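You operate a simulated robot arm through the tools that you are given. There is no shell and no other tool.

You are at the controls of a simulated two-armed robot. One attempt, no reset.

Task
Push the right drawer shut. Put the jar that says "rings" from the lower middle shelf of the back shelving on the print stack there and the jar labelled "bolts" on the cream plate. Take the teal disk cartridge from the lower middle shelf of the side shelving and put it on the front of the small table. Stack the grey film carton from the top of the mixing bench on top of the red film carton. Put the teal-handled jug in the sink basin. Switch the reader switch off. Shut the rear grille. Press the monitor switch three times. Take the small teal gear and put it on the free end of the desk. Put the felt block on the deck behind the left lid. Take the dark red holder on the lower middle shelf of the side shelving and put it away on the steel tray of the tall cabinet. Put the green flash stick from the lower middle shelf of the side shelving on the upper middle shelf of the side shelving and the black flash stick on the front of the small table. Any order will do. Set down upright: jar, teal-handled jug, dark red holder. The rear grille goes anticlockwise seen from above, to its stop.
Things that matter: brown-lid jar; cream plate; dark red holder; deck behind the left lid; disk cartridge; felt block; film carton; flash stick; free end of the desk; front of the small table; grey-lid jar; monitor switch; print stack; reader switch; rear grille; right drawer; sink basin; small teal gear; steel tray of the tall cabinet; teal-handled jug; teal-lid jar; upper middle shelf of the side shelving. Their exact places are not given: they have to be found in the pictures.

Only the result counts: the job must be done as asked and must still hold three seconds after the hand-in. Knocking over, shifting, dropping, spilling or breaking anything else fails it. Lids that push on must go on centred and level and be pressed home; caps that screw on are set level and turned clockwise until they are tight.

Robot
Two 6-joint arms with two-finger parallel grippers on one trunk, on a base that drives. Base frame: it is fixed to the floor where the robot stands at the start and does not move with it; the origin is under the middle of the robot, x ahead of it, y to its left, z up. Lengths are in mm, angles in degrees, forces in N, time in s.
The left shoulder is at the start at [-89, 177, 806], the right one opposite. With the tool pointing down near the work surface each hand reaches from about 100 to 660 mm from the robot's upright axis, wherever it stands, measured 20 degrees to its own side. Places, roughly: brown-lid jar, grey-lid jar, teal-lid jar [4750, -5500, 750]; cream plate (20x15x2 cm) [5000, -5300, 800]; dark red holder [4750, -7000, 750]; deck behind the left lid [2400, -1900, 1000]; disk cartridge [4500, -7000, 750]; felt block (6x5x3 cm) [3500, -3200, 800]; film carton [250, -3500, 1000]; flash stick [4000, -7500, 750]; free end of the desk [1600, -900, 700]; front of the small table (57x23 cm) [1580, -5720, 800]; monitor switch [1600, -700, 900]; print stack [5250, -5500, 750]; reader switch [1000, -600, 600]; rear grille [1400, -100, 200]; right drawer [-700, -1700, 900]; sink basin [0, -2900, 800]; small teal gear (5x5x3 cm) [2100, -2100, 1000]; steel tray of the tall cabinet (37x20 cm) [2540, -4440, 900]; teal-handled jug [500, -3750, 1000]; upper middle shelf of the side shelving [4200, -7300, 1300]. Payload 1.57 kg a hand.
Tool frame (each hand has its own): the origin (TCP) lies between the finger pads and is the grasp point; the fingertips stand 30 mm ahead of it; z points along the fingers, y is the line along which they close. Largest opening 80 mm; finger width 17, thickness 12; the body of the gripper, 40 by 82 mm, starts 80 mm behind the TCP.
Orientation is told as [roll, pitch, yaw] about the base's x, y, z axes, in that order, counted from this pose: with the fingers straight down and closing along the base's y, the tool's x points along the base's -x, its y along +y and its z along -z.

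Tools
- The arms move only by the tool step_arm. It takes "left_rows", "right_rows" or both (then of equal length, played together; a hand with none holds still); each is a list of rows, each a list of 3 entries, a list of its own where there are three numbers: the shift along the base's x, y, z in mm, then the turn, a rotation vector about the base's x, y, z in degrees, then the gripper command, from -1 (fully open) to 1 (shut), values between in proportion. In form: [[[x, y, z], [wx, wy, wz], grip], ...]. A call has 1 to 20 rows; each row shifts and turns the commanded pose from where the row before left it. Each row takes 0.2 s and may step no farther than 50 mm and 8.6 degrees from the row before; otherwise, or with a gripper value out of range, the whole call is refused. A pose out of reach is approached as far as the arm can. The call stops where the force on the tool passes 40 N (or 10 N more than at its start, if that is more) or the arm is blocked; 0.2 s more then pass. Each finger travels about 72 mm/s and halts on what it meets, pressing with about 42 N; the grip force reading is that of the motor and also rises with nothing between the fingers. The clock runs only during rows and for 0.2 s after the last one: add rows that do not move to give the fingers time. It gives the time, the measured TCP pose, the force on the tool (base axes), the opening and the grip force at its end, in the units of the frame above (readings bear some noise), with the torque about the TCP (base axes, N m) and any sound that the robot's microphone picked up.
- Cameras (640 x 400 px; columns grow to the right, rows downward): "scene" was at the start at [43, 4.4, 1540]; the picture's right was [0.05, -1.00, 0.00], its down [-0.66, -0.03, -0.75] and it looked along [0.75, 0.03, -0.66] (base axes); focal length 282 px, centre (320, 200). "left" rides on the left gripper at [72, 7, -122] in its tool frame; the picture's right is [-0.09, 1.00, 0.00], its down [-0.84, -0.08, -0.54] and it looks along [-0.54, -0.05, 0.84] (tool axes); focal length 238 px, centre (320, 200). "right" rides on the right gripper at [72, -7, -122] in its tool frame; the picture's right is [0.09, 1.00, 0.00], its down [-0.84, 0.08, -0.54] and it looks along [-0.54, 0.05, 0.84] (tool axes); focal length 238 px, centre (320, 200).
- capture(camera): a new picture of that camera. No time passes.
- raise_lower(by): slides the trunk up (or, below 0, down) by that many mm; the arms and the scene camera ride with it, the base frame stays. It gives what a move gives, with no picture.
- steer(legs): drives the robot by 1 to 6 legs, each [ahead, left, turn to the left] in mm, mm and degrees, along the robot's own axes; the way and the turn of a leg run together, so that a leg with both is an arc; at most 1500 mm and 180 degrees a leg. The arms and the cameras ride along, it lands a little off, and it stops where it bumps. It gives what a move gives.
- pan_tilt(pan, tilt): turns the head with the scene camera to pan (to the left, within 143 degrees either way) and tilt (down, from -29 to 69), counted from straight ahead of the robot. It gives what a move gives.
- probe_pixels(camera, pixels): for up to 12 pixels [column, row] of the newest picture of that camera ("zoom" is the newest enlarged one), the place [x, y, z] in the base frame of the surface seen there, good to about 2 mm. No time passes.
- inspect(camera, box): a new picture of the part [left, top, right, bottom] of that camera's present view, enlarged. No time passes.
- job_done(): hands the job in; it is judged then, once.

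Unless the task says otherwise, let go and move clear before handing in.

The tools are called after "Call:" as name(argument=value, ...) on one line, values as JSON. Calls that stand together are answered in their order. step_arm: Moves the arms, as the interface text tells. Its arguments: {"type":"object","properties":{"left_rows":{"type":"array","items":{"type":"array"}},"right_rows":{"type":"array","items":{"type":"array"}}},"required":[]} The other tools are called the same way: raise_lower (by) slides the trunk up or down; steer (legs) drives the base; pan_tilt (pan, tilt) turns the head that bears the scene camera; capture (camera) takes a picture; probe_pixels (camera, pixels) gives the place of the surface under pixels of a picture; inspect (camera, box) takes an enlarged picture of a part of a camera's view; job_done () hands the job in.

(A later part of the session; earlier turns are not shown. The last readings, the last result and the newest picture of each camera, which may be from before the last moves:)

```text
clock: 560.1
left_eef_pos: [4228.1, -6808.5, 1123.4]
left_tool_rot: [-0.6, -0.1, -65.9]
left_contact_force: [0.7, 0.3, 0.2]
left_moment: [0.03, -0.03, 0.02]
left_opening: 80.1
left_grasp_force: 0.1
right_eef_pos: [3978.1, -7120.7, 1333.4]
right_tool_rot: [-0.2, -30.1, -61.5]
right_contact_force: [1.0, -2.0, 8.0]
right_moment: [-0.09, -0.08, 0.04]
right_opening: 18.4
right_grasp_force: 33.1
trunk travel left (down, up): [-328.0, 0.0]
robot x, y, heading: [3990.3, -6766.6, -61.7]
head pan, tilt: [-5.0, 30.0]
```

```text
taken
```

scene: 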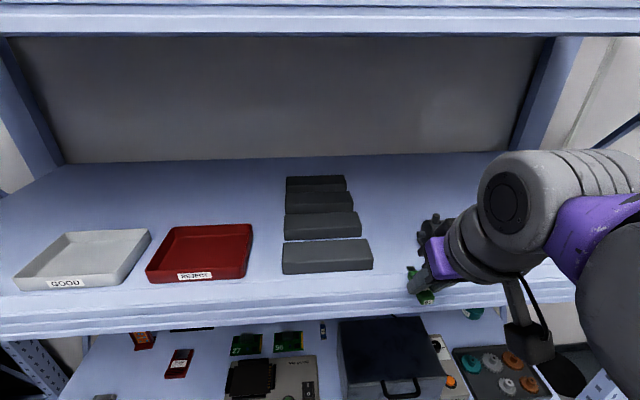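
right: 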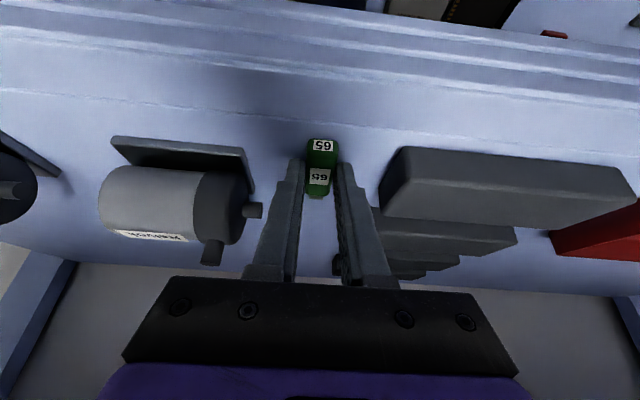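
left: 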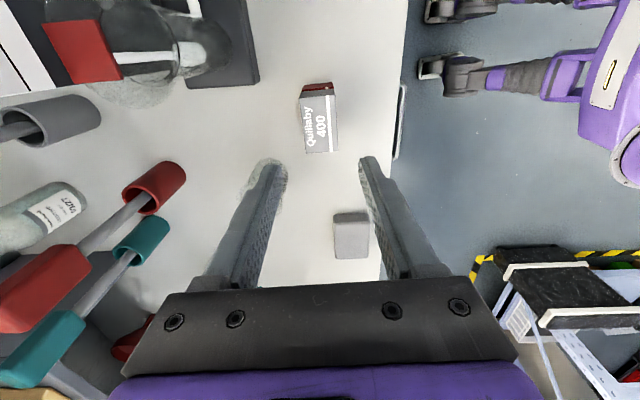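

Contact (8 N). Open slightly (to ~40 mm, clear of motor and tray) and rise.

Call:
step_arm(right_rows=[[[0, 0, 0], [0, 0, 0], 0.3], [[0, 0, 0], [0, 0, 0], 0.1], [[0, 0, 0], [0, 0, 0], 0.1], [[0, 0, 10], [0, 0, 0], 0.1], [[0, 0, 12], [0, 0, 0], 0.1], [[0, 0, 0], [0, 0, 0], 0.1]])

Call:
steer(legs=[[-250, 0, 0]])

Call:
capture(camera="right")

Call:
capture(camera="scene")

```text
clock: 561.5
left_eef_pos: [4227.2, -6808.5, 1123.4]
left_tool_rot: [-0.6, -0.1, -65.9]
left_contact_force: [0.2, 0.2, -0.2]
left_moment: [0.02, 0.0, 0.02]
left_opening: 80.2
left_grasp_force: 0.1
right_eef_pos: [3975.1, -7121.1, 1355.9]
right_tool_rot: [0.0, -30.0, -61.5]
right_contact_force: [0.6, 0.6, 0.0]
right_moment: [-0.04, 0.01, 0.03]
right_opening: 35.8
right_grasp_force: 0.0
trunk travel left (down, up): [-328.0, 0.0]
robot x, y, heading: [3992.0, -6770.5, -61.9]
head pan, tilt: [-5.0, 30.0]
```

```text
clock: 563.3
left_eef_pos: [4113.7, -6592.5, 1124.6]
left_tool_rot: [-0.7, -0.2, -66.0]
left_contact_force: [-0.1, -0.5, 0.3]
left_moment: [0.01, -0.01, -0.04]
left_opening: 80.1
left_grasp_force: 0.0
right_eef_pos: [3861.1, -6905.8, 1356.6]
right_tool_rot: [0.0, -30.0, -61.6]
right_contact_force: [0.3, 0.9, 0.4]
right_moment: [0.01, 0.01, -0.03]
right_opening: 36.1
right_grasp_force: 0.1
trunk travel left (down, up): [-328.0, 0.0]
robot x, y, heading: [3877.3, -6551.1, -62.1]
head pan, tilt: [-5.0, 30.0]
```

```text
taken
```

right: 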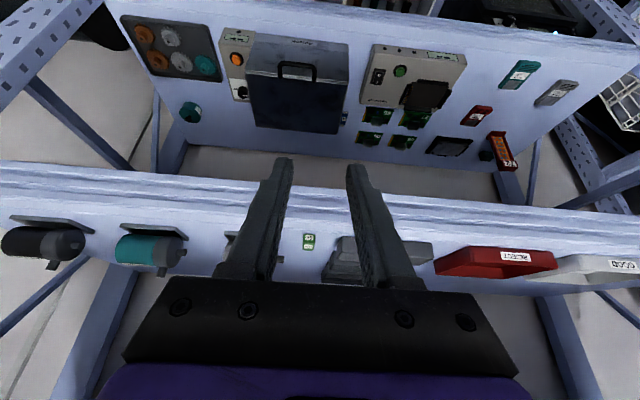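

```text
taken
```

scene: 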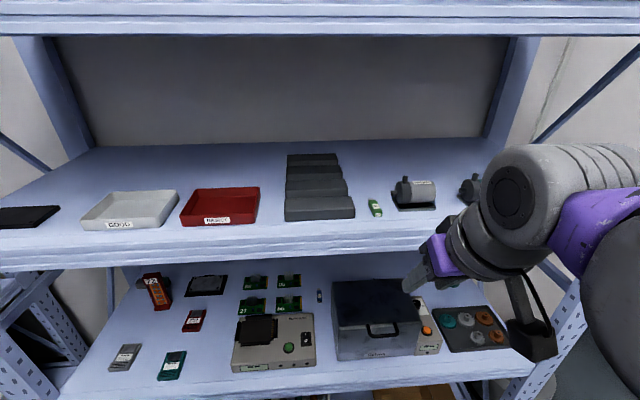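

The green stick lies on the upper middle shelf. Now prepare for the black one: lower trunk and hand, staying outside the rack.

Call:
raise_lower(by=-134)

Call:
step_arm(right_rows=[[[-8.8, -4.7, -38], [0, 0, 0], 0.5], [[-8.8, -4.7, -38], [0, 0, 0], 0.5], [[-8.8, -4.7, -38], [0, 0, 0], 0.5], [[-8.8, -4.7, -38], [0, 0, 0], 0.5], [[-8.8, -4.7, -38], [0, 0, 0], 0.5], [[-8.8, -4.7, -38], [0, 0, 0], 0.5], [[-8.8, -4.7, -38], [0, 0, 0], 0.5], [[-8.8, -4.7, -38], [0, 0, 0], 0.5], [[-8.8, -4.7, -38], [0, 0, 0], 0.5], [[0, 0, 0], [0, 0, 0], 0.5]])

Call:
step_arm(right_rows=[[[0, 0, 0], [1.92, -3.62, -7.1], 0.5], [[0, 0, 0], [1.92, -3.62, -7.1], 0.5], [[0, 0, 0], [1.92, -3.62, -7.1], 0.5], [[0, 0, 0], [1.92, -3.62, -7.1], 0.5], [[0, 0, 0], [1.92, -3.62, -7.1], 0.5], [[0, 0, 0], [1.92, -3.62, -7.1], 0.5], [[0, 0, 0], [1.92, -3.62, -7.1], 0.5], [[0, 0, 0], [1.92, -3.62, -7.1], 0.5], [[0, 0, 0], [1.92, -3.62, -7.1], 0.5], [[0, 0, 0], [1.92, -3.62, -7.1], 0.5], [[0, 0, 0], [1.92, -3.62, -7.1], 0.5]])

```text
clock: 565.0
left_eef_pos: [4112.5, -6591.5, 990.3]
left_tool_rot: [-0.6, -0.1, -66.1]
left_contact_force: [-0.1, -0.4, 0.0]
left_moment: [0.01, 0.0, 0.01]
left_opening: 80.1
left_grasp_force: 0.0
right_eef_pos: [3861.2, -6905.5, 1222.4]
right_tool_rot: [-0.1, -30.0, -61.6]
right_contact_force: [-0.3, 1.2, -0.3]
right_moment: [0.0, -0.02, -0.02]
right_opening: 35.9
right_grasp_force: 0.1
trunk travel left (down, up): [-194.0, 134.0]
robot x, y, heading: [3877.3, -6547.9, -62.1]
head pan, tilt: [-5.0, 30.0]
```

```text
clock: 567.1
left_eef_pos: [4111.7, -6591.3, 989.1]
left_tool_rot: [-0.6, -0.2, -66.0]
left_contact_force: [0.6, -0.4, -0.7]
left_moment: [-0.01, 0.02, 0.02]
left_opening: 80.1
left_grasp_force: 0.1
right_eef_pos: [3784.0, -6941.7, 883.8]
right_tool_rot: [-0.1, -30.1, -61.6]
right_contact_force: [0.6, 0.1, -1.2]
right_moment: [0.0, -0.01, 0.01]
right_opening: 20.0
right_grasp_force: 0.0
trunk travel left (down, up): [-194.0, 134.0]
robot x, y, heading: [3876.5, -6549.3, -62.4]
head pan, tilt: [-5.0, 30.0]
```

```text
clock: 569.5
left_eef_pos: [4113.0, -6590.3, 990.7]
left_tool_rot: [-0.7, 0.0, -65.9]
left_contact_force: [-0.4, -0.3, 1.0]
left_moment: [0.03, 0.03, 0.03]
left_opening: 79.9
left_grasp_force: 0.1
right_eef_pos: [3782.1, -6945.7, 879.2]
right_tool_rot: [30.1, 0.1, -152.1]
right_contact_force: [-0.3, 0.8, 0.5]
right_moment: [0.0, -0.01, -0.01]
right_opening: 20.0
right_grasp_force: 0.0
trunk travel left (down, up): [-194.0, 134.0]
robot x, y, heading: [3873.7, -6554.4, -61.9]
head pan, tilt: [-5.0, 30.0]
```

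90° of flip reached without trouble; continue the other 90°.

Call:
step_arm(right_rows=[[[0, 0, 0], [1.92, -3.62, -7.1], 0.5], [[0, 0, 0], [1.92, -3.62, -7.1], 0.5], [[0, 0, 0], [1.92, -3.62, -7.1], 0.5], [[0, 0, 0], [1.92, -3.62, -7.1], 0.5], [[0, 0, 0], [1.92, -3.62, -7.1], 0.5], [[0, 0, 0], [1.92, -3.62, -7.1], 0.5], [[0, 0, 0], [1.92, -3.62, -7.1], 0.5], [[0, 0, 0], [1.92, -3.62, -7.1], 0.5], [[0, 0, 0], [1.92, -3.62, -7.1], 0.5], [[0, 0, 0], [1.92, -3.62, -7.1], 0.5], [[0, 0, 0], [1.92, -3.62, -7.1], 0.5]])

Call:
capture(camera="right")

Call:
capture(camera="scene")

```text
clock: 572.0
left_eef_pos: [4112.5, -6591.8, 990.8]
left_tool_rot: [-0.6, -0.2, -66.0]
left_contact_force: [0.2, 0.6, -0.3]
left_moment: [0.0, -0.02, -0.01]
left_opening: 80.3
left_grasp_force: 0.1
right_eef_pos: [3781.3, -6946.8, 878.3]
right_tool_rot: [0.0, 29.9, 117.9]
right_contact_force: [-1.0, -0.2, 0.8]
right_moment: [0.0, 0.03, 0.0]
right_opening: 20.0
right_grasp_force: 0.0
trunk travel left (down, up): [-194.0, 134.0]
robot x, y, heading: [3875.6, -6552.1, -62.0]
head pan, tilt: [-5.0, 30.0]
```

```text
taken
```

right: 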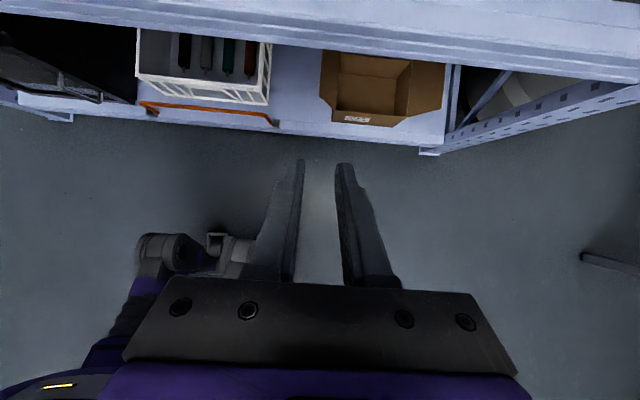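

```text
taken
```

scene: 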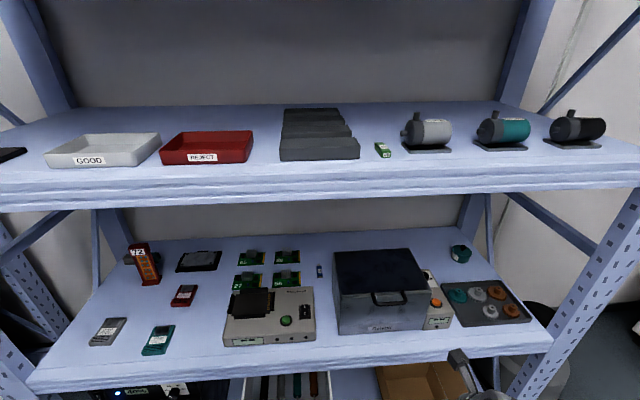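

The flip works: the camera now looks straight down ahead of the fingers. Drive to the working position (right 124, ahead 232).

Call:
steer(legs=[[0, -124, 0], [150, 0, 0]])

Call:
steer(legs=[[82, 0, 0]])

Call:
capture(camera="right")

```text
clock: 574.7
left_eef_pos: [4070.0, -6782.0, 989.0]
left_tool_rot: [-0.6, -0.2, -65.8]
left_contact_force: [-0.5, -0.9, 0.0]
left_moment: [0.01, 0.02, 0.03]
left_opening: 79.9
left_grasp_force: 0.0
right_eef_pos: [3739.9, -7136.6, 878.2]
right_tool_rot: [0.2, 30.1, 117.9]
right_contact_force: [0.4, 0.0, 0.7]
right_moment: [0.01, 0.0, 0.0]
right_opening: 20.3
right_grasp_force: 0.1
trunk travel left (down, up): [-194.0, 134.0]
robot x, y, heading: [3837.6, -6741.6, -61.8]
head pan, tilt: [-5.0, 30.0]
```

```text
clock: 575.8
left_eef_pos: [4109.1, -6855.0, 988.8]
left_tool_rot: [-0.6, -0.3, -65.8]
left_contact_force: [-0.5, -0.4, -0.4]
left_moment: [-0.02, 0.06, 0.02]
left_opening: 79.9
left_grasp_force: 0.1
right_eef_pos: [3777.1, -7209.0, 877.4]
right_tool_rot: [0.1, 30.0, 118.1]
right_contact_force: [-0.1, 0.2, 0.2]
right_moment: [0.0, 0.03, -0.01]
right_opening: 20.1
right_grasp_force: 0.0
trunk travel left (down, up): [-194.0, 134.0]
robot x, y, heading: [3871.9, -6811.1, -61.8]
head pan, tilt: [-5.0, 30.0]
```

```text
taken
```

right: 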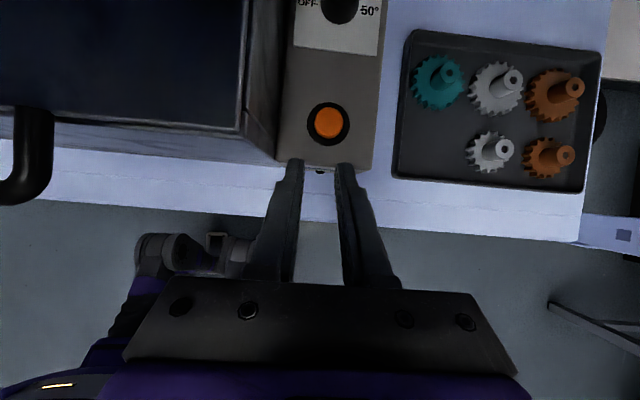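

The device with its knob lies right under the path; raise to z≈902 and go forward in two stages.

Call:
step_arm(right_rows=[[[0, 0, 24], [0, 0, 0], 0.5], [[18.6, -35.4, 0], [0, 0, 0], 0.5], [[18.6, -35.4, 0], [0, 0, 0], 0.5], [[18.6, -35.4, 0], [0, 0, 0], 0.5], [[18.6, -35.4, 0], [0, 0, 0], 0.5], [[0, 0, 0], [0, 0, 0], 0.5]])

Call:
capture(camera="right")

```text
clock: 577.2
left_eef_pos: [4107.8, -6852.9, 989.0]
left_tool_rot: [-0.6, -0.3, -65.8]
left_contact_force: [-0.2, 0.4, -0.5]
left_moment: [0.0, 0.0, 0.0]
left_opening: 79.9
left_grasp_force: 0.1
right_eef_pos: [3850.9, -7350.5, 902.5]
right_tool_rot: [0.1, 30.1, 118.0]
right_contact_force: [-0.7, -0.6, 0.0]
right_moment: [-0.03, -0.02, 0.01]
right_opening: 19.9
right_grasp_force: 0.1
trunk travel left (down, up): [-194.0, 134.0]
robot x, y, heading: [3870.1, -6808.7, -61.6]
head pan, tilt: [-5.0, 30.0]
```

```text
taken
```

right: 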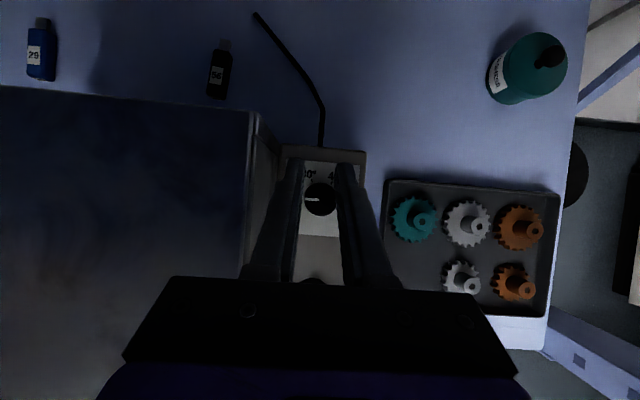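

The black stick "56" is plainly visible at (219,68). Continue forward past the device, then lower a bit while bringing the hand closer to vertical (10° lean).

Call:
step_arm(right_rows=[[[20, -38, 0], [0, 0, 0], 0.5], [[20, -38, 0], [0, 0, 0], 0.5], [[20, -38, 0], [0, 0, 0], 0.5], [[0, 0, -15], [5.89, 3.13, 0], 0.5], [[0, 0, -15], [5.89, 3.13, 0], 0.5], [[0, 0, -15], [5.89, 3.13, 0], 0.5], [[0, 0, 0], [0, 0, 0], 0.5]])

Call:
capture(camera="right")

```text
clock: 578.8
left_eef_pos: [4108.1, -6852.3, 990.6]
left_tool_rot: [-0.6, -0.1, -65.8]
left_contact_force: [0.3, -0.5, -0.4]
left_moment: [0.0, 0.01, 0.0]
left_opening: 79.7
left_grasp_force: 0.0
right_eef_pos: [3912.6, -7465.2, 856.1]
right_tool_rot: [0.2, 10.0, 118.1]
right_contact_force: [-0.3, 0.1, 0.3]
right_moment: [0.0, -0.01, -0.03]
right_opening: 19.8
right_grasp_force: 0.2
trunk travel left (down, up): [-194.0, 134.0]
robot x, y, heading: [3867.5, -6810.1, -62.0]
head pan, tilt: [-5.0, 30.0]
```

```text
taken
```

right: 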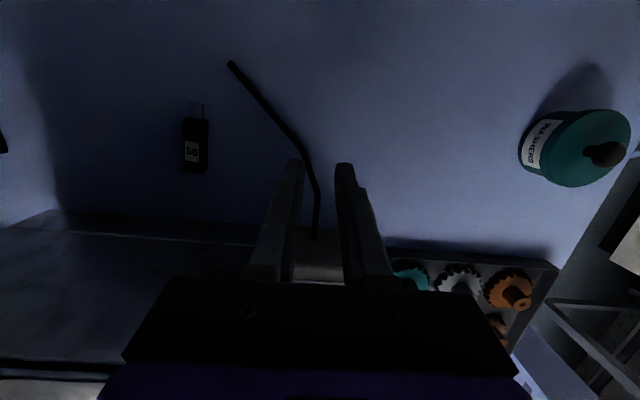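

Good. Probe the stick from here for its exact axis.

Call:
inspect(camera="right", box=[140, 80, 260, 200])

Call:
probe_pixels(camera="right", pixels=[[184, 122], [207, 123], [183, 168], [205, 170], [197, 106], [194, 171], [195, 140], [190, 235], [150, 230]])

```text
3.33 times, centred on (200, 140) of right
```

zoom: 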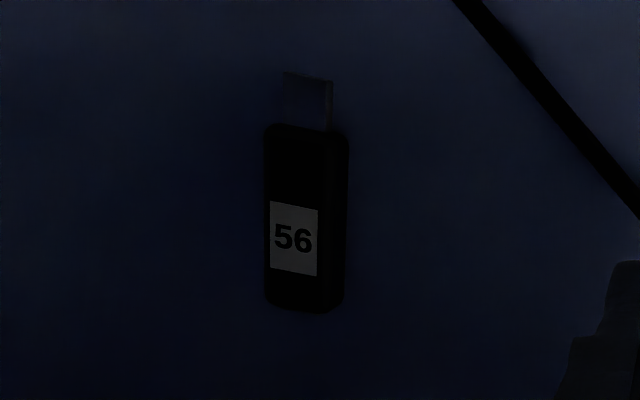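

```text
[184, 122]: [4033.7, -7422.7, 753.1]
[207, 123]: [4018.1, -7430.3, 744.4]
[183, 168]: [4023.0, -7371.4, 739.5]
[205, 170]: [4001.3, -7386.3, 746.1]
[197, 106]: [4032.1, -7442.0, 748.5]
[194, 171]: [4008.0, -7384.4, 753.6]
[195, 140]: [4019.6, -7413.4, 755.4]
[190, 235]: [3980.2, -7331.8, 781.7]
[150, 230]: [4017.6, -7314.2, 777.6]
```

Body centre ≈(4017,-7406), axis ≈-67°. Move left 120 mm behind the case at z≈856, turn the jaw 5°, open to 50 mm.

Call:
step_arm(right_rows=[[[33.3, 22.3, 0], [0, 0, 0], 0.2], [[33.3, 22.3, 0], [0, 0, 0], -0.1], [[33.4, 22.3, 0], [0, 0, 0], -0.25], [[0, 0, 0], [0, 0, -5], -0.25], [[0, 0, 0], [0, 0, 0], -0.25]])

Call:
capture(camera="right")

```text
clock: 580.0
left_eef_pos: [4108.0, -6853.2, 989.0]
left_tool_rot: [-0.6, -0.2, -65.8]
left_contact_force: [-0.2, 0.3, 0.7]
left_moment: [0.06, 0.0, 0.0]
left_opening: 79.8
left_grasp_force: 0.0
right_eef_pos: [3946.8, -7427.3, 856.6]
right_tool_rot: [-1.0, 10.2, 119.7]
right_contact_force: [0.2, 0.1, 0.3]
right_moment: [-0.01, 0.02, 0.04]
right_opening: 50.0
right_grasp_force: 0.1
right hand out of reach, approached as far as the arm can: row 1, 2, 3, 4
trunk travel left (down, up): [-194.0, 134.0]
robot x, y, heading: [3871.5, -6811.4, -61.9]
head pan, tilt: [-5.0, 30.0]
```

```text
taken
```

right: 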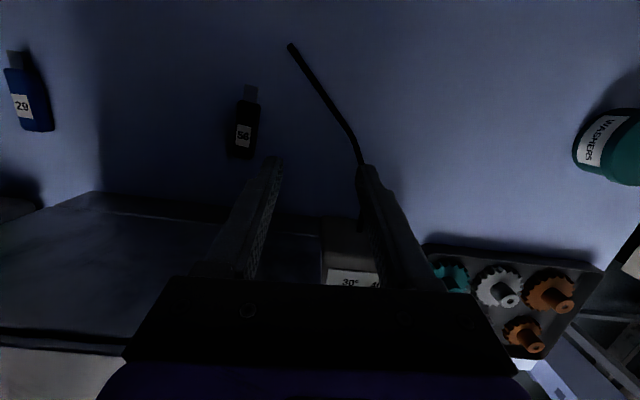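

The wrist limit stops the lateral move, so I'll let the robot itself strafe left ~72 mm with the arm as is.

Call:
steer(legs=[[0, 72, 0]])

Call:
capture(camera="right")

```text
clock: 581.2
left_eef_pos: [4170.4, -6820.2, 990.3]
left_tool_rot: [-0.7, -0.2, -65.7]
left_contact_force: [0.4, -0.1, 0.1]
left_moment: [-0.01, 0.05, 0.0]
left_opening: 79.8
left_grasp_force: 0.1
right_eef_pos: [4009.6, -7394.4, 855.1]
right_tool_rot: [-0.9, 10.2, 119.9]
right_contact_force: [0.3, 0.1, -0.6]
right_moment: [0.0, 0.02, -0.02]
right_opening: 49.8
right_grasp_force: 0.0
trunk travel left (down, up): [-194.0, 134.0]
robot x, y, heading: [3929.6, -6778.2, -61.8]
head pan, tilt: [-5.0, 30.0]
```

```text
taken
```

right: 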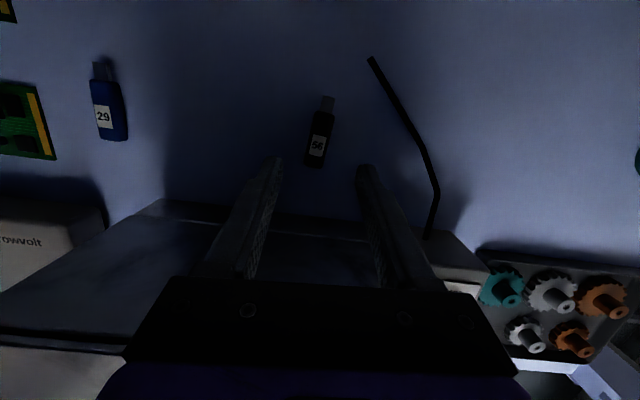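

The stick is now centred between the fingers at (319,140). Lower in steps to it.

Call:
step_arm(right_rows=[[[1.2, -2.2, -20], [0, 0, 0], -0.25], [[1.2, -2.2, -20], [0, 0, 0], -0.25], [[1.2, -2.2, -20], [0, 0, 0], -0.25], [[0, 0, 0], [0, 0, 0], -0.25]])

Call:
capture(camera="right")

```text
clock: 582.2
left_eef_pos: [4170.6, -6820.3, 989.9]
left_tool_rot: [-0.5, -0.2, -65.7]
left_contact_force: [0.0, -0.3, -0.5]
left_moment: [0.0, -0.02, 0.0]
left_opening: 80.0
left_grasp_force: 0.1
right_eef_pos: [4012.8, -7398.5, 795.3]
right_tool_rot: [-0.9, 10.3, 120.0]
right_contact_force: [0.3, 0.5, 0.7]
right_moment: [0.01, -0.03, 0.0]
right_opening: 49.9
right_grasp_force: 0.0
trunk travel left (down, up): [-194.0, 134.0]
robot x, y, heading: [3935.1, -6779.0, -61.8]
head pan, tilt: [-5.0, 30.0]
```

```text
taken
```

right: 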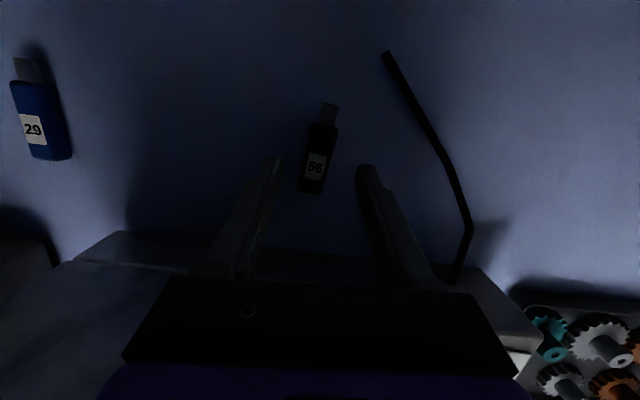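

Call:
step_arm(right_rows=[[[0, 0, -10], [0, 0, 0], -0.25], [[0, 0, -8], [0, 0, 0], -0.25], [[0, 0, -2], [0, 0, 0], -0.25], [[0, 0, 0], [0, 0, 0], -0.25]])

Call:
capture(camera="right")

```text
clock: 583.2
left_eef_pos: [4170.1, -6820.3, 989.2]
left_tool_rot: [-0.6, -0.2, -65.7]
left_contact_force: [-0.4, -0.6, 0.3]
left_moment: [0.0, -0.01, 0.0]
left_opening: 80.1
left_grasp_force: 0.3
right_eef_pos: [4013.0, -7399.5, 775.1]
right_tool_rot: [-1.0, 10.2, 120.0]
right_contact_force: [-0.5, -0.8, 0.6]
right_moment: [0.04, 0.01, -0.02]
right_opening: 50.2
right_grasp_force: 0.0
trunk travel left (down, up): [-194.0, 134.0]
robot x, y, heading: [3934.5, -6779.4, -61.9]
head pan, tilt: [-5.0, 30.0]
```

```text
taken
```

right: 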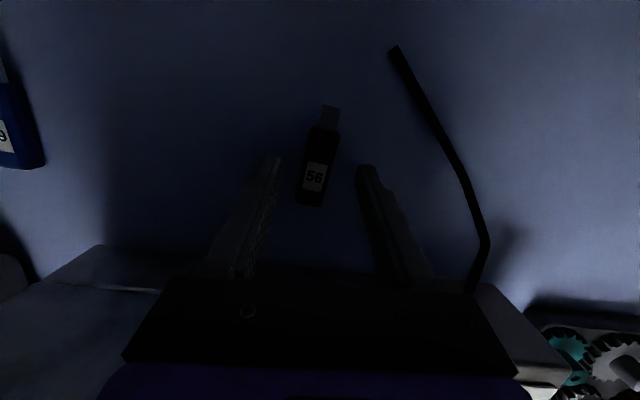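

Stick between the fingertips at shelf level. Close and lift.

Call:
step_arm(right_rows=[[[0, 0, 0], [0, 0, 0], 0.1], [[0, 0, 0], [0, 0, 0], 0.4], [[0, 0, 0], [0, 0, 0], 0.7], [[0, 0, 0], [0, 0, 0], 1], [[0, 0, 0], [0, 0, 0], 1], [[0, 0, 0], [0, 0, 0], 1]])

Call:
step_arm(right_rows=[[[0, 0, 10], [0, 0, 0], 1], [[0, 0, 20], [0, 0, 0], 1], [[0, 0, 25], [0, 0, 0], 1], [[0, 0, 20], [0, 0, 0], 1], [[0, 0, 0], [0, 0, 0], 1]])

Call:
capture(camera="right")

```text
clock: 584.6
left_eef_pos: [4169.6, -6821.6, 988.9]
left_tool_rot: [-0.6, -0.2, -65.8]
left_contact_force: [0.5, -0.2, -0.1]
left_moment: [0.02, -0.01, -0.02]
left_opening: 79.8
left_grasp_force: 0.1
right_eef_pos: [4012.3, -7400.3, 776.4]
right_tool_rot: [-1.0, 10.3, 120.0]
right_contact_force: [-0.8, -0.9, 0.1]
right_moment: [0.04, 0.04, -0.01]
right_opening: 18.7
right_grasp_force: 32.4
trunk travel left (down, up): [-194.0, 134.0]
robot x, y, heading: [3934.2, -6779.0, -61.9]
head pan, tilt: [-5.0, 30.0]
```

```text
clock: 585.9
left_eef_pos: [4169.0, -6820.7, 990.4]
left_tool_rot: [-0.5, -0.1, -65.7]
left_contact_force: [-0.1, -0.4, 0.2]
left_moment: [0.0, -0.01, 0.01]
left_opening: 80.2
left_grasp_force: 0.0
right_eef_pos: [4012.7, -7399.0, 852.7]
right_tool_rot: [-0.9, 10.2, 120.0]
right_contact_force: [-0.6, 0.0, -0.6]
right_moment: [0.02, -0.02, -0.03]
right_opening: 18.7
right_grasp_force: 32.5
trunk travel left (down, up): [-194.0, 134.0]
robot x, y, heading: [3933.3, -6781.9, -61.8]
head pan, tilt: [-5.0, 30.0]
```

```text
taken
```

right: 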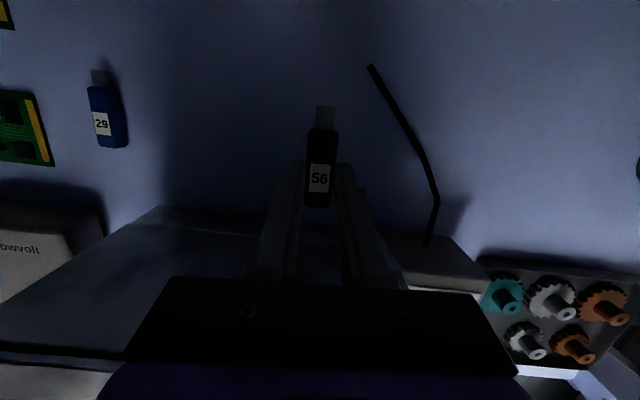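

Black stick held. Retrace: strafe right 120 mm, lean the hand to 30° while rising, then withdraw over the device.

Call:
steer(legs=[[0, -120, 0]])

Call:
step_arm(right_rows=[[[0, 0, 16], [-5.89, -3.13, 0], 1], [[0, 0, 16], [-5.89, -3.13, 0], 1], [[0, 0, 18], [-5.89, -3.13, 0], 1], [[0, 0, 0], [0, 0, 0], 1]])

Call:
capture(camera="right")

```text
clock: 587.6
left_eef_pos: [4062.2, -6876.2, 989.8]
left_tool_rot: [-0.6, -0.2, -65.8]
left_contact_force: [0.9, 0.2, 0.6]
left_moment: [-0.02, 0.01, 0.02]
left_opening: 79.8
left_grasp_force: 0.0
right_eef_pos: [3905.9, -7457.4, 850.3]
right_tool_rot: [-1.1, 10.2, 119.9]
right_contact_force: [0.5, -0.3, 0.3]
right_moment: [0.0, -0.05, 0.01]
right_opening: 18.4
right_grasp_force: 32.3
trunk travel left (down, up): [-194.0, 134.0]
robot x, y, heading: [3822.8, -6837.3, -61.8]
head pan, tilt: [-5.0, 30.0]
```

```text
clock: 588.6
left_eef_pos: [4063.2, -6877.7, 989.4]
left_tool_rot: [-0.7, -0.2, -65.8]
left_contact_force: [0.2, -0.6, 0.2]
left_moment: [0.03, 0.01, 0.04]
left_opening: 80.0
left_grasp_force: 0.0
right_eef_pos: [3906.2, -7457.9, 901.1]
right_tool_rot: [-0.2, 30.3, 120.1]
right_contact_force: [-0.1, -0.4, -0.2]
right_moment: [0.0, 0.03, 0.0]
right_opening: 18.0
right_grasp_force: 32.5
trunk travel left (down, up): [-194.0, 134.0]
robot x, y, heading: [3826.6, -6837.6, -61.8]
head pan, tilt: [-5.0, 30.0]
```

```text
taken
```

right: 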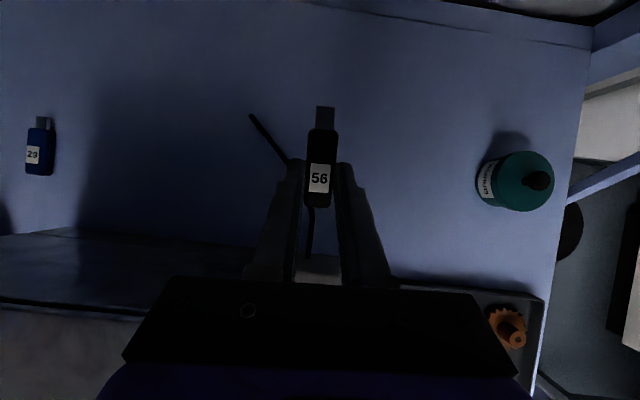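

Withdraw back over the device to outside the rack.

Call:
step_arm(right_rows=[[[-18.6, 35.4, 0], [0, 0, 0], 1], [[-18.6, 35.4, 0], [0, 0, 0], 1], [[-18.6, 35.4, 0], [0, 0, 0], 1], [[-18.6, 35.4, 0], [0, 0, 0], 1], [[-18.6, 35.4, 0], [0, 0, 0], 1], [[-18.6, 35.4, 0], [0, 0, 0], 1], [[-18.6, 35.4, 0], [0, 0, 0], 1], [[0, 0, 0], [0, 0, 0], 1]])

Call:
steer(legs=[[-250, 0, 0]])

Call:
pan_tilt(pan=10, tilt=40)

Call:
capture(camera="scene")

```text
clock: 590.4
left_eef_pos: [4063.1, -6878.9, 990.3]
left_tool_rot: [-0.7, -0.2, -65.8]
left_contact_force: [0.5, 0.1, 0.5]
left_moment: [0.01, 0.02, -0.04]
left_opening: 80.1
left_grasp_force: 0.0
right_eef_pos: [3773.5, -7204.8, 903.4]
right_tool_rot: [-0.2, 30.2, 120.2]
right_contact_force: [0.1, 0.0, 0.4]
right_moment: [-0.02, 0.0, -0.02]
right_opening: 18.6
right_grasp_force: 32.8
trunk travel left (down, up): [-194.0, 134.0]
robot x, y, heading: [3827.1, -6839.2, -62.1]
head pan, tilt: [-5.0, 30.0]
```

```text
clock: 592.2
left_eef_pos: [3943.5, -6655.9, 989.7]
left_tool_rot: [-0.6, -0.3, -66.2]
left_contact_force: [0.0, 0.4, -0.8]
left_moment: [0.0, -0.02, 0.06]
left_opening: 80.0
left_grasp_force: 0.0
right_eef_pos: [3652.4, -6981.2, 901.8]
right_tool_rot: [-0.2, 30.2, 119.9]
right_contact_force: [-0.3, -0.3, -0.6]
right_moment: [-0.01, 0.0, 0.02]
right_opening: 18.3
right_grasp_force: 32.7
trunk travel left (down, up): [-194.0, 134.0]
robot x, y, heading: [3709.7, -6615.4, -62.1]
head pan, tilt: [-5.0, 30.0]
```

```text
clock: 593.0
left_eef_pos: [3945.2, -6656.4, 990.6]
left_tool_rot: [-0.5, -0.2, -66.1]
left_contact_force: [-0.2, -0.6, -0.4]
left_moment: [-0.03, 0.02, 0.0]
left_opening: 80.0
left_grasp_force: 0.1
right_eef_pos: [3653.4, -6981.9, 902.9]
right_tool_rot: [-0.3, 30.2, 119.9]
right_contact_force: [-0.5, -0.5, -0.2]
right_moment: [-0.01, 0.02, 0.02]
right_opening: 18.7
right_grasp_force: 32.9
trunk travel left (down, up): [-194.0, 134.0]
robot x, y, heading: [3705.1, -6612.1, -62.0]
head pan, tilt: [10.0, 40.0]
```

```text
taken
```

scene: 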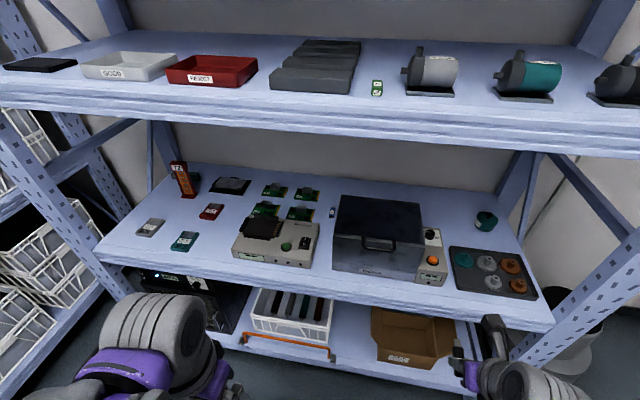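

Now the teal cartridge at (185,241) with the left hand. Zoom and probe it, the grey and red neighbours, and the holder.

Call:
inspect(camera="scene", box=[120, 150, 260, 270])

Call:
probe_pixels(camera="scene", pixels=[[178, 232], [198, 235], [170, 248], [190, 250], [185, 241], [150, 228], [210, 211], [182, 190], [193, 193], [180, 165], [190, 178], [130, 262]])

```text
3.33 times, centred on (190, 210) of scene
```

zoom: 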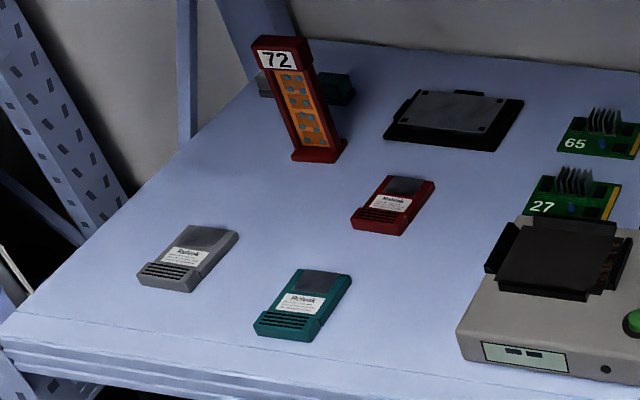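

```text
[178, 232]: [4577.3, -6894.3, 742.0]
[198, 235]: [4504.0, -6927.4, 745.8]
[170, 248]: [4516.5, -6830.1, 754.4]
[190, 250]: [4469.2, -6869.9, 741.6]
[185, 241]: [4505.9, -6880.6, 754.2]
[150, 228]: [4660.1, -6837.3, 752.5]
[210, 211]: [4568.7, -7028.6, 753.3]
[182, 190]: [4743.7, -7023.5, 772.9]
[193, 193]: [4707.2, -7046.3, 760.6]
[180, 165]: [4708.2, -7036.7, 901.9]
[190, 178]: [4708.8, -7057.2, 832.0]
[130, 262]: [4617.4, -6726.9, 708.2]
```

Call:
probe_pixels(camera="zoom", pixels=[[296, 272], [345, 280], [304, 332], [260, 322], [300, 300], [195, 232], [232, 238], [385, 182], [428, 186], [362, 222], [298, 160], [340, 150]])

```text
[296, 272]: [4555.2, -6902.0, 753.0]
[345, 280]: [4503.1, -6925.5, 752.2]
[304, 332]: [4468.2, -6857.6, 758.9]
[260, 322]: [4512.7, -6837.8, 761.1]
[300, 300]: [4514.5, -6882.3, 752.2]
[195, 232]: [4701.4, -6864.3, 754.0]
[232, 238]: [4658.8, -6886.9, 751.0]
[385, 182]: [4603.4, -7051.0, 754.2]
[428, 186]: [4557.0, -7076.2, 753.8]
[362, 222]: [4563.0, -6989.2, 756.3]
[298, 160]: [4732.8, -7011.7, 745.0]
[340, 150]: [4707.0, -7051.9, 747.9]
```

Teal cartridge: centre ≈(4510,-6881), 58×80 mm, top z≈753, orientation matches the left hand's yaw. Drive to bring it in front of the left arm.

Call:
steer(legs=[[0, 437, 0], [86, 0, 0]])

Call:
capture(camera="scene")

```text
clock: 598.0
left_eef_pos: [4370.8, -6536.4, 989.9]
left_tool_rot: [-0.6, -0.3, -66.9]
left_contact_force: [-0.2, -1.0, -0.3]
left_moment: [0.01, 0.05, -0.01]
left_opening: 79.8
left_grasp_force: 0.1
right_eef_pos: [4075.1, -6857.1, 900.7]
right_tool_rot: [-0.2, 30.2, 118.9]
right_contact_force: [1.0, -0.4, 0.2]
right_moment: [0.02, -0.01, 0.01]
right_opening: 18.3
right_grasp_force: 32.8
trunk travel left (down, up): [-194.0, 134.0]
robot x, y, heading: [4134.4, -6492.4, -63.2]
head pan, tilt: [10.0, 40.0]
```

```text
taken
```

scene: 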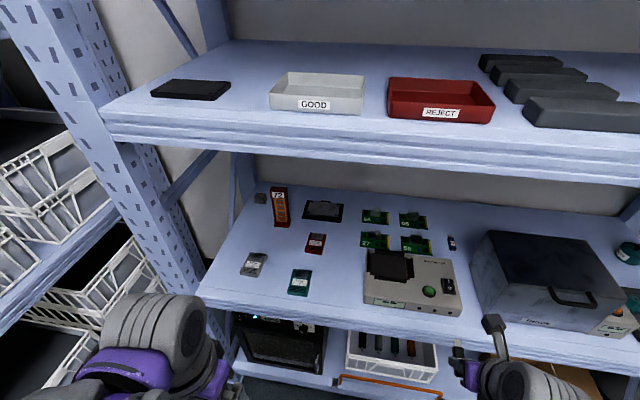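

Move the left hand forward and down over the cartridge (pre-grasp z≈840).

Call:
step_arm(left_rows=[[[13.9, -34.5, -22], [0.3, -0.5, 0], -1], [[13.9, -34.5, -22], [0, 0, 0], -1], [[13.9, -34.5, -22], [0, 0, 0], -1], [[13.9, -34.5, -22], [0, 0, 0], -1], [[13.9, -34.5, -22], [0, 0, 0], -1], [[13.9, -34.5, -20], [0, 0, 0], -1], [[13.9, -34.5, -20], [0, 0, 0], -1], [[13.9, -34.5, 0], [0, 0, 0], -1], [[13.9, -34.5, 0], [0, 0, 0], -1], [[13.9, -34.5, 0], [0, 0, 0], -1], [[0, 0, 0], [0, 0, 0], -1]])

Call:
capture(camera="left")

```text
clock: 600.4
left_eef_pos: [4512.7, -6883.4, 838.4]
left_tool_rot: [-0.1, -0.2, -67.0]
left_contact_force: [-0.1, 0.4, -0.4]
left_moment: [0.0, 0.04, 0.01]
left_opening: 80.0
left_grasp_force: 0.0
right_eef_pos: [4076.3, -6856.4, 902.9]
right_tool_rot: [-0.1, 30.3, 119.0]
right_contact_force: [0.2, 0.5, -0.6]
right_moment: [0.0, 0.02, 0.02]
right_opening: 18.6
right_grasp_force: 32.6
trunk travel left (down, up): [-194.0, 134.0]
robot x, y, heading: [4134.9, -6488.8, -63.1]
head pan, tilt: [10.0, 40.0]
```

```text
taken
```

left: 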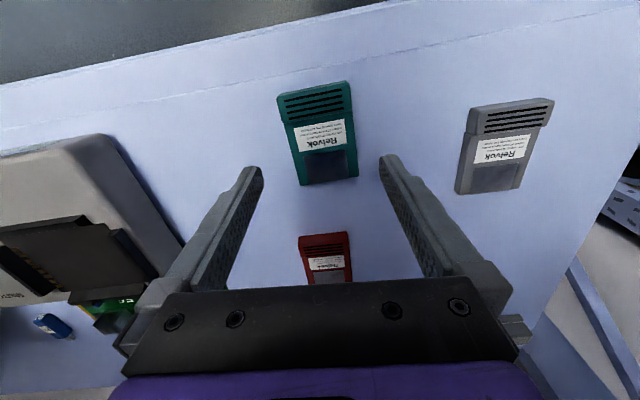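

Call:
probe_pixels(camera="left", pixels=[[283, 98], [348, 86], [301, 180], [355, 176], [318, 135], [256, 172], [388, 162], [330, 180], [316, 92]])

Call:
inspect(camera="left", box=[240, 70, 400, 200])

```text
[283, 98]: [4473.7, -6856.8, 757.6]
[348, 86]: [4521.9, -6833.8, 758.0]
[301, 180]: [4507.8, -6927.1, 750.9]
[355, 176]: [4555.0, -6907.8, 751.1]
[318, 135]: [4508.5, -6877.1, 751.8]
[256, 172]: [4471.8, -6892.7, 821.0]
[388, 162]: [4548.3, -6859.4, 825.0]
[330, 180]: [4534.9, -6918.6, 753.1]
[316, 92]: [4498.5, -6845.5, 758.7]
```

```text
3.08 times, centred on (320, 135) of left
```

zoom: 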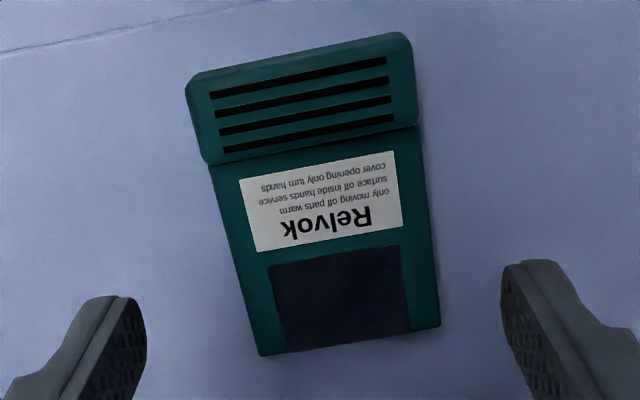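

Aligned within 2 mm and 2°. Descend 64 mm and close.

Call:
step_arm(left_rows=[[[1.8, 0.8, -22], [0, 0, 0], -1], [[0, 0, -22], [0, 0, 0], -1], [[0, 0, -18], [0, 0, 0], -1], [[0, 0, -2], [0, 0, 0], -1], [[0, 0, 0], [0, 0, 0], -1]])

Call:
capture(camera="left")

```text
clock: 601.6
left_eef_pos: [4511.7, -6880.6, 775.5]
left_tool_rot: [-0.1, 0.1, -67.1]
left_contact_force: [-0.3, 1.0, 0.1]
left_moment: [-0.01, -0.04, -0.02]
left_opening: 80.0
left_grasp_force: 0.0
right_eef_pos: [4074.6, -6856.9, 902.3]
right_tool_rot: [-0.1, 30.2, 119.0]
right_contact_force: [0.0, 0.8, 0.0]
right_moment: [0.02, 0.02, -0.01]
right_opening: 18.5
right_grasp_force: 32.8
trunk travel left (down, up): [-194.0, 134.0]
robot x, y, heading: [4134.5, -6487.9, -63.2]
head pan, tilt: [10.0, 40.0]
```

```text
taken
```

left: 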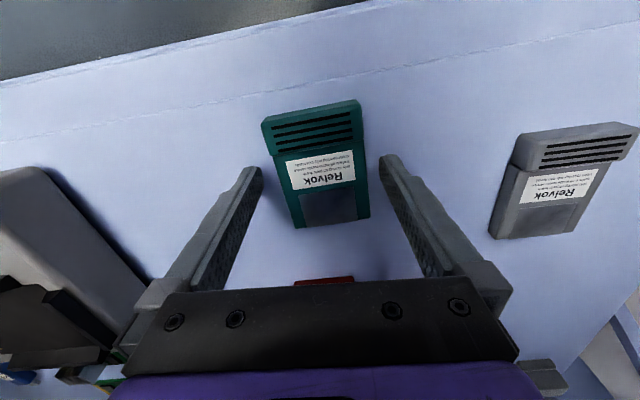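

Call:
step_arm(left_rows=[[[0, 0, -1], [0, 0, 0], -0.6], [[0, 0, 0], [0, 0, 0], -0.2], [[0, 0, 0], [0, 0, 0], 0.3], [[0, 0, 0], [0, 0, 0], 0.6], [[0, 0, 0], [0, 0, 0], 0.6]])

Call:
step_arm(left_rows=[[[0, 0, 10], [0, 0, 0], 0.6], [[0, 0, 20], [0, 0, 0], 0.6], [[0, 0, 25], [0, 0, 0], 0.6], [[0, 0, 0], [0, 0, 0], 0.6]])

Call:
capture(camera="left")

```text
clock: 602.8
left_eef_pos: [4510.5, -6880.3, 775.0]
left_tool_rot: [0.0, -0.2, -66.9]
left_contact_force: [0.1, 0.6, 0.6]
left_moment: [-0.05, -0.04, 0.0]
left_opening: 60.5
left_grasp_force: 41.9
right_eef_pos: [4075.1, -6855.9, 901.2]
right_tool_rot: [-0.1, 30.2, 118.9]
right_contact_force: [-0.1, -0.6, -0.4]
right_moment: [0.01, -0.04, 0.01]
right_opening: 18.3
right_grasp_force: 32.7
trunk travel left (down, up): [-194.0, 134.0]
robot x, y, heading: [4136.0, -6489.5, -63.2]
head pan, tilt: [10.0, 40.0]
```

```text
clock: 603.8
left_eef_pos: [4511.0, -6879.9, 831.0]
left_tool_rot: [-0.3, -0.1, -67.0]
left_contact_force: [-0.1, 0.0, -0.8]
left_moment: [0.01, -0.02, 0.01]
left_opening: 60.2
left_grasp_force: 42.0
right_eef_pos: [4075.7, -6855.7, 902.7]
right_tool_rot: [-0.2, 30.2, 119.0]
right_contact_force: [0.1, 0.3, 0.0]
right_moment: [-0.02, 0.0, 0.03]
right_opening: 18.5
right_grasp_force: 33.1
trunk travel left (down, up): [-194.0, 134.0]
robot x, y, heading: [4130.3, -6493.1, -63.1]
head pan, tilt: [10.0, 40.0]
```

```text
taken
```

left: 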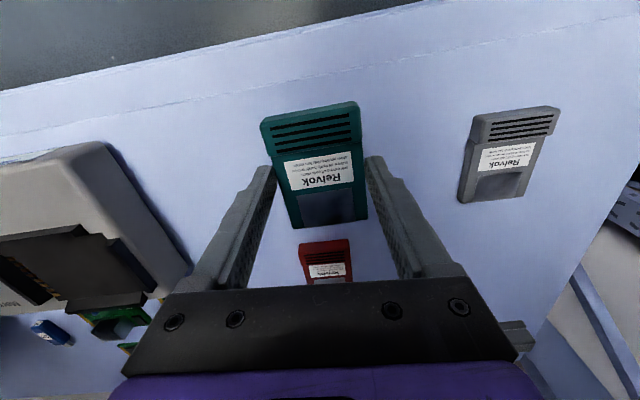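

Cartridge held (60 mm). Withdraw the left hand and head for the small table.

Call:
step_arm(left_rows=[[[-13.9, 34.5, 10], [0, 0, 0], 0.6], [[-13.9, 34.5, 10], [0, 0, 0], 0.6], [[-13.9, 34.5, 10], [0, 0, 0], 0.6], [[-13.9, 34.5, 10], [0, 0, 0], 0.6], [[-13.9, 34.5, 10], [0, 0, 0], 0.6], [[-13.9, 34.5, 10], [0, 0, 0], 0.6], [[-13.9, 34.5, 10], [0, 0, 0], 0.6], [[-13.9, 34.5, 0], [0, 0, 0], 0.6]])

Call:
steer(legs=[[-80, 0, 0.8], [0, -1220, 0]])

Call:
pan_tilt(pan=-60, tilt=30)

Call:
capture(camera="scene")

```text
clock: 605.6
left_eef_pos: [4398.5, -6600.8, 899.2]
left_tool_rot: [0.0, -0.1, -66.9]
left_contact_force: [-0.3, -0.1, -1.1]
left_moment: [0.02, -0.03, -0.04]
left_opening: 60.5
left_grasp_force: 41.3
right_eef_pos: [4074.6, -6855.8, 902.0]
right_tool_rot: [-0.3, 30.2, 119.0]
right_contact_force: [0.2, 0.4, 0.1]
right_moment: [0.0, 0.02, -0.01]
right_opening: 18.1
right_grasp_force: 32.9
trunk travel left (down, up): [-194.0, 134.0]
robot x, y, heading: [4135.7, -6491.6, -63.3]
head pan, tilt: [10.0, 40.0]
```

```text
clock: 617.1
left_eef_pos: [3302.5, -7090.5, 896.9]
left_tool_rot: [0.0, -0.1, -65.8]
left_contact_force: [-0.3, -0.3, -1.5]
left_moment: [0.02, 0.01, -0.02]
left_opening: 59.2
left_grasp_force: 42.3
right_eef_pos: [2983.2, -7351.7, 902.3]
right_tool_rot: [-0.2, 30.1, 120.4]
right_contact_force: [-0.3, -1.5, 0.1]
right_moment: [0.0, 0.0, -0.01]
right_opening: 18.5
right_grasp_force: 33.1
trunk travel left (down, up): [-194.0, 134.0]
robot x, y, heading: [3034.5, -6983.0, -61.7]
head pan, tilt: [10.0, 40.0]
```

```text
clock: 618.5
left_eef_pos: [3303.3, -7089.6, 898.1]
left_tool_rot: [0.1, -0.1, -65.7]
left_contact_force: [-0.1, 0.3, -0.6]
left_moment: [0.01, -0.02, 0.0]
left_opening: 59.1
left_grasp_force: 41.4
right_eef_pos: [2981.6, -7350.9, 902.6]
right_tool_rot: [-0.3, 30.3, 120.2]
right_contact_force: [-0.3, -0.2, 0.4]
right_moment: [0.04, -0.02, 0.02]
right_opening: 18.5
right_grasp_force: 33.1
trunk travel left (down, up): [-194.0, 134.0]
robot x, y, heading: [3036.5, -6985.5, -61.8]
head pan, tilt: [-60.0, 30.0]
```

```text
taken
```

scene: 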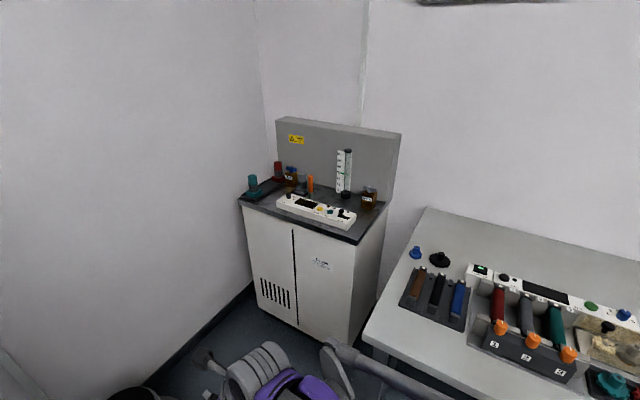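

In the lane. Drive backward along it to opposite the small table and turn to face it.

Call:
steer(legs=[[0, 0, -0.5], [-1000, 0, 0], [-790, 0, 0], [0, 0, -90]])

Call:
pan_tilt(pan=0, tilt=45)

Call:
capture(camera="scene")

```text
clock: 631.6
left_eef_pos: [2109.5, -5665.8, 898.0]
left_tool_rot: [0.0, -0.1, -158.0]
left_contact_force: [0.0, -0.2, -1.2]
left_moment: [0.01, 0.03, 0.01]
left_opening: 58.9
left_grasp_force: 41.8
right_eef_pos: [1861.7, -5336.9, 901.5]
right_tool_rot: [-0.2, 30.2, 27.9]
right_contact_force: [-0.5, 0.0, -0.4]
right_moment: [0.02, 0.01, -0.02]
right_opening: 18.4
right_grasp_force: 33.4
trunk travel left (down, up): [-194.0, 134.0]
robot x, y, heading: [2224.2, -5400.0, -154.4]
head pan, tilt: [-60.0, 30.0]
```

```text
clock: 632.9
left_eef_pos: [2108.5, -5666.8, 898.0]
left_tool_rot: [0.0, -0.2, -158.0]
left_contact_force: [-0.1, -0.7, -1.0]
left_moment: [-0.01, -0.02, -0.03]
left_opening: 59.1
left_grasp_force: 41.7
right_eef_pos: [1862.8, -5336.6, 901.4]
right_tool_rot: [-0.2, 30.2, 27.9]
right_contact_force: [-0.4, -0.2, -0.4]
right_moment: [0.0, 0.0, 0.0]
right_opening: 18.4
right_grasp_force: 32.9
trunk travel left (down, up): [-194.0, 134.0]
robot x, y, heading: [2227.1, -5401.2, -154.1]
head pan, tilt: [0.0, 45.0]
```

```text
taken
```

scene: 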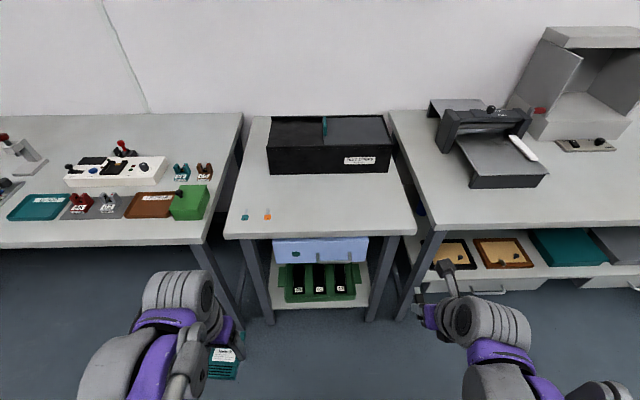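

The small table is straight ahead; two tiny pins stand at its front left (246,214),(268,213). Probing its surface and edges.

Call:
probe_pixels(camera="scene", pixels=[[230, 232], [412, 228], [262, 175], [395, 172], [330, 200], [330, 225], [246, 213], [267, 213], [360, 210], [300, 210], [270, 165], [390, 160]])

Call:
inspect(camera="scene", box=[215, 150, 425, 260])

```text
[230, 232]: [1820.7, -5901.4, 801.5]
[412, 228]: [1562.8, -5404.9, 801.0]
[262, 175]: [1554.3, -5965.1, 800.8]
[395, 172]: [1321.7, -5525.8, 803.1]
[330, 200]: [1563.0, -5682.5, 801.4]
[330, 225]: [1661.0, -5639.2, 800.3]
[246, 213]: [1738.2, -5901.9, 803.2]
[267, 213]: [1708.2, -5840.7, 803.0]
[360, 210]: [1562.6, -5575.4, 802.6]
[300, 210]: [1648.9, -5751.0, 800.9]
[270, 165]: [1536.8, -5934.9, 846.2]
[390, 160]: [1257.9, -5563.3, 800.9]
```

```text
3.05 times, centred on (320, 205) of scene
```

zoom: 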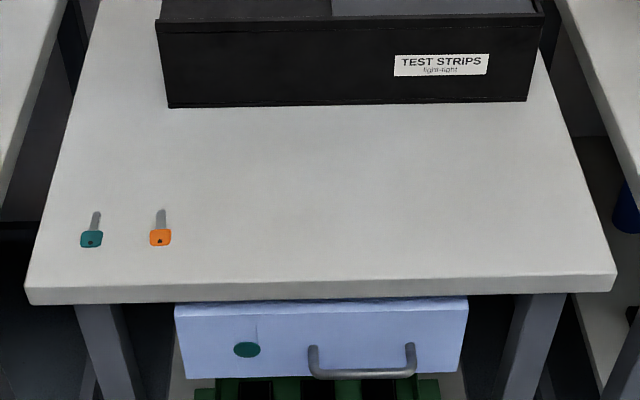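

Table front z≈801, front edge n≈-1131, box at n≈-1399. I'll align and approach, then place the cartridge with the left hand and the stick with the right.

Call:
steer(legs=[[0, 0, 1.8], [0, -50, 0], [210, 0, 0]])

Call:
capture(camera="scene")

```text
clock: 635.7
left_eef_pos: [1911.4, -5720.8, 899.3]
left_tool_rot: [0.1, -0.1, -156.3]
left_contact_force: [1.0, -0.1, -0.2]
left_moment: [0.0, -0.01, -0.01]
left_opening: 58.8
left_grasp_force: 42.1
right_eef_pos: [1653.4, -5399.3, 902.1]
right_tool_rot: [-0.3, 30.1, 29.8]
right_contact_force: [0.0, 0.1, 0.1]
right_moment: [0.04, 0.0, -0.03]
right_opening: 18.3
right_grasp_force: 32.9
trunk travel left (down, up): [-194.0, 134.0]
robot x, y, heading: [2018.8, -5455.7, -152.3]
head pan, tilt: [0.0, 45.0]
```

```text
taken
```

scene: 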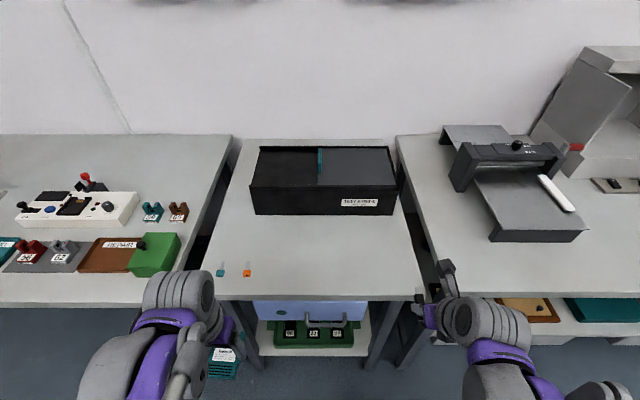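

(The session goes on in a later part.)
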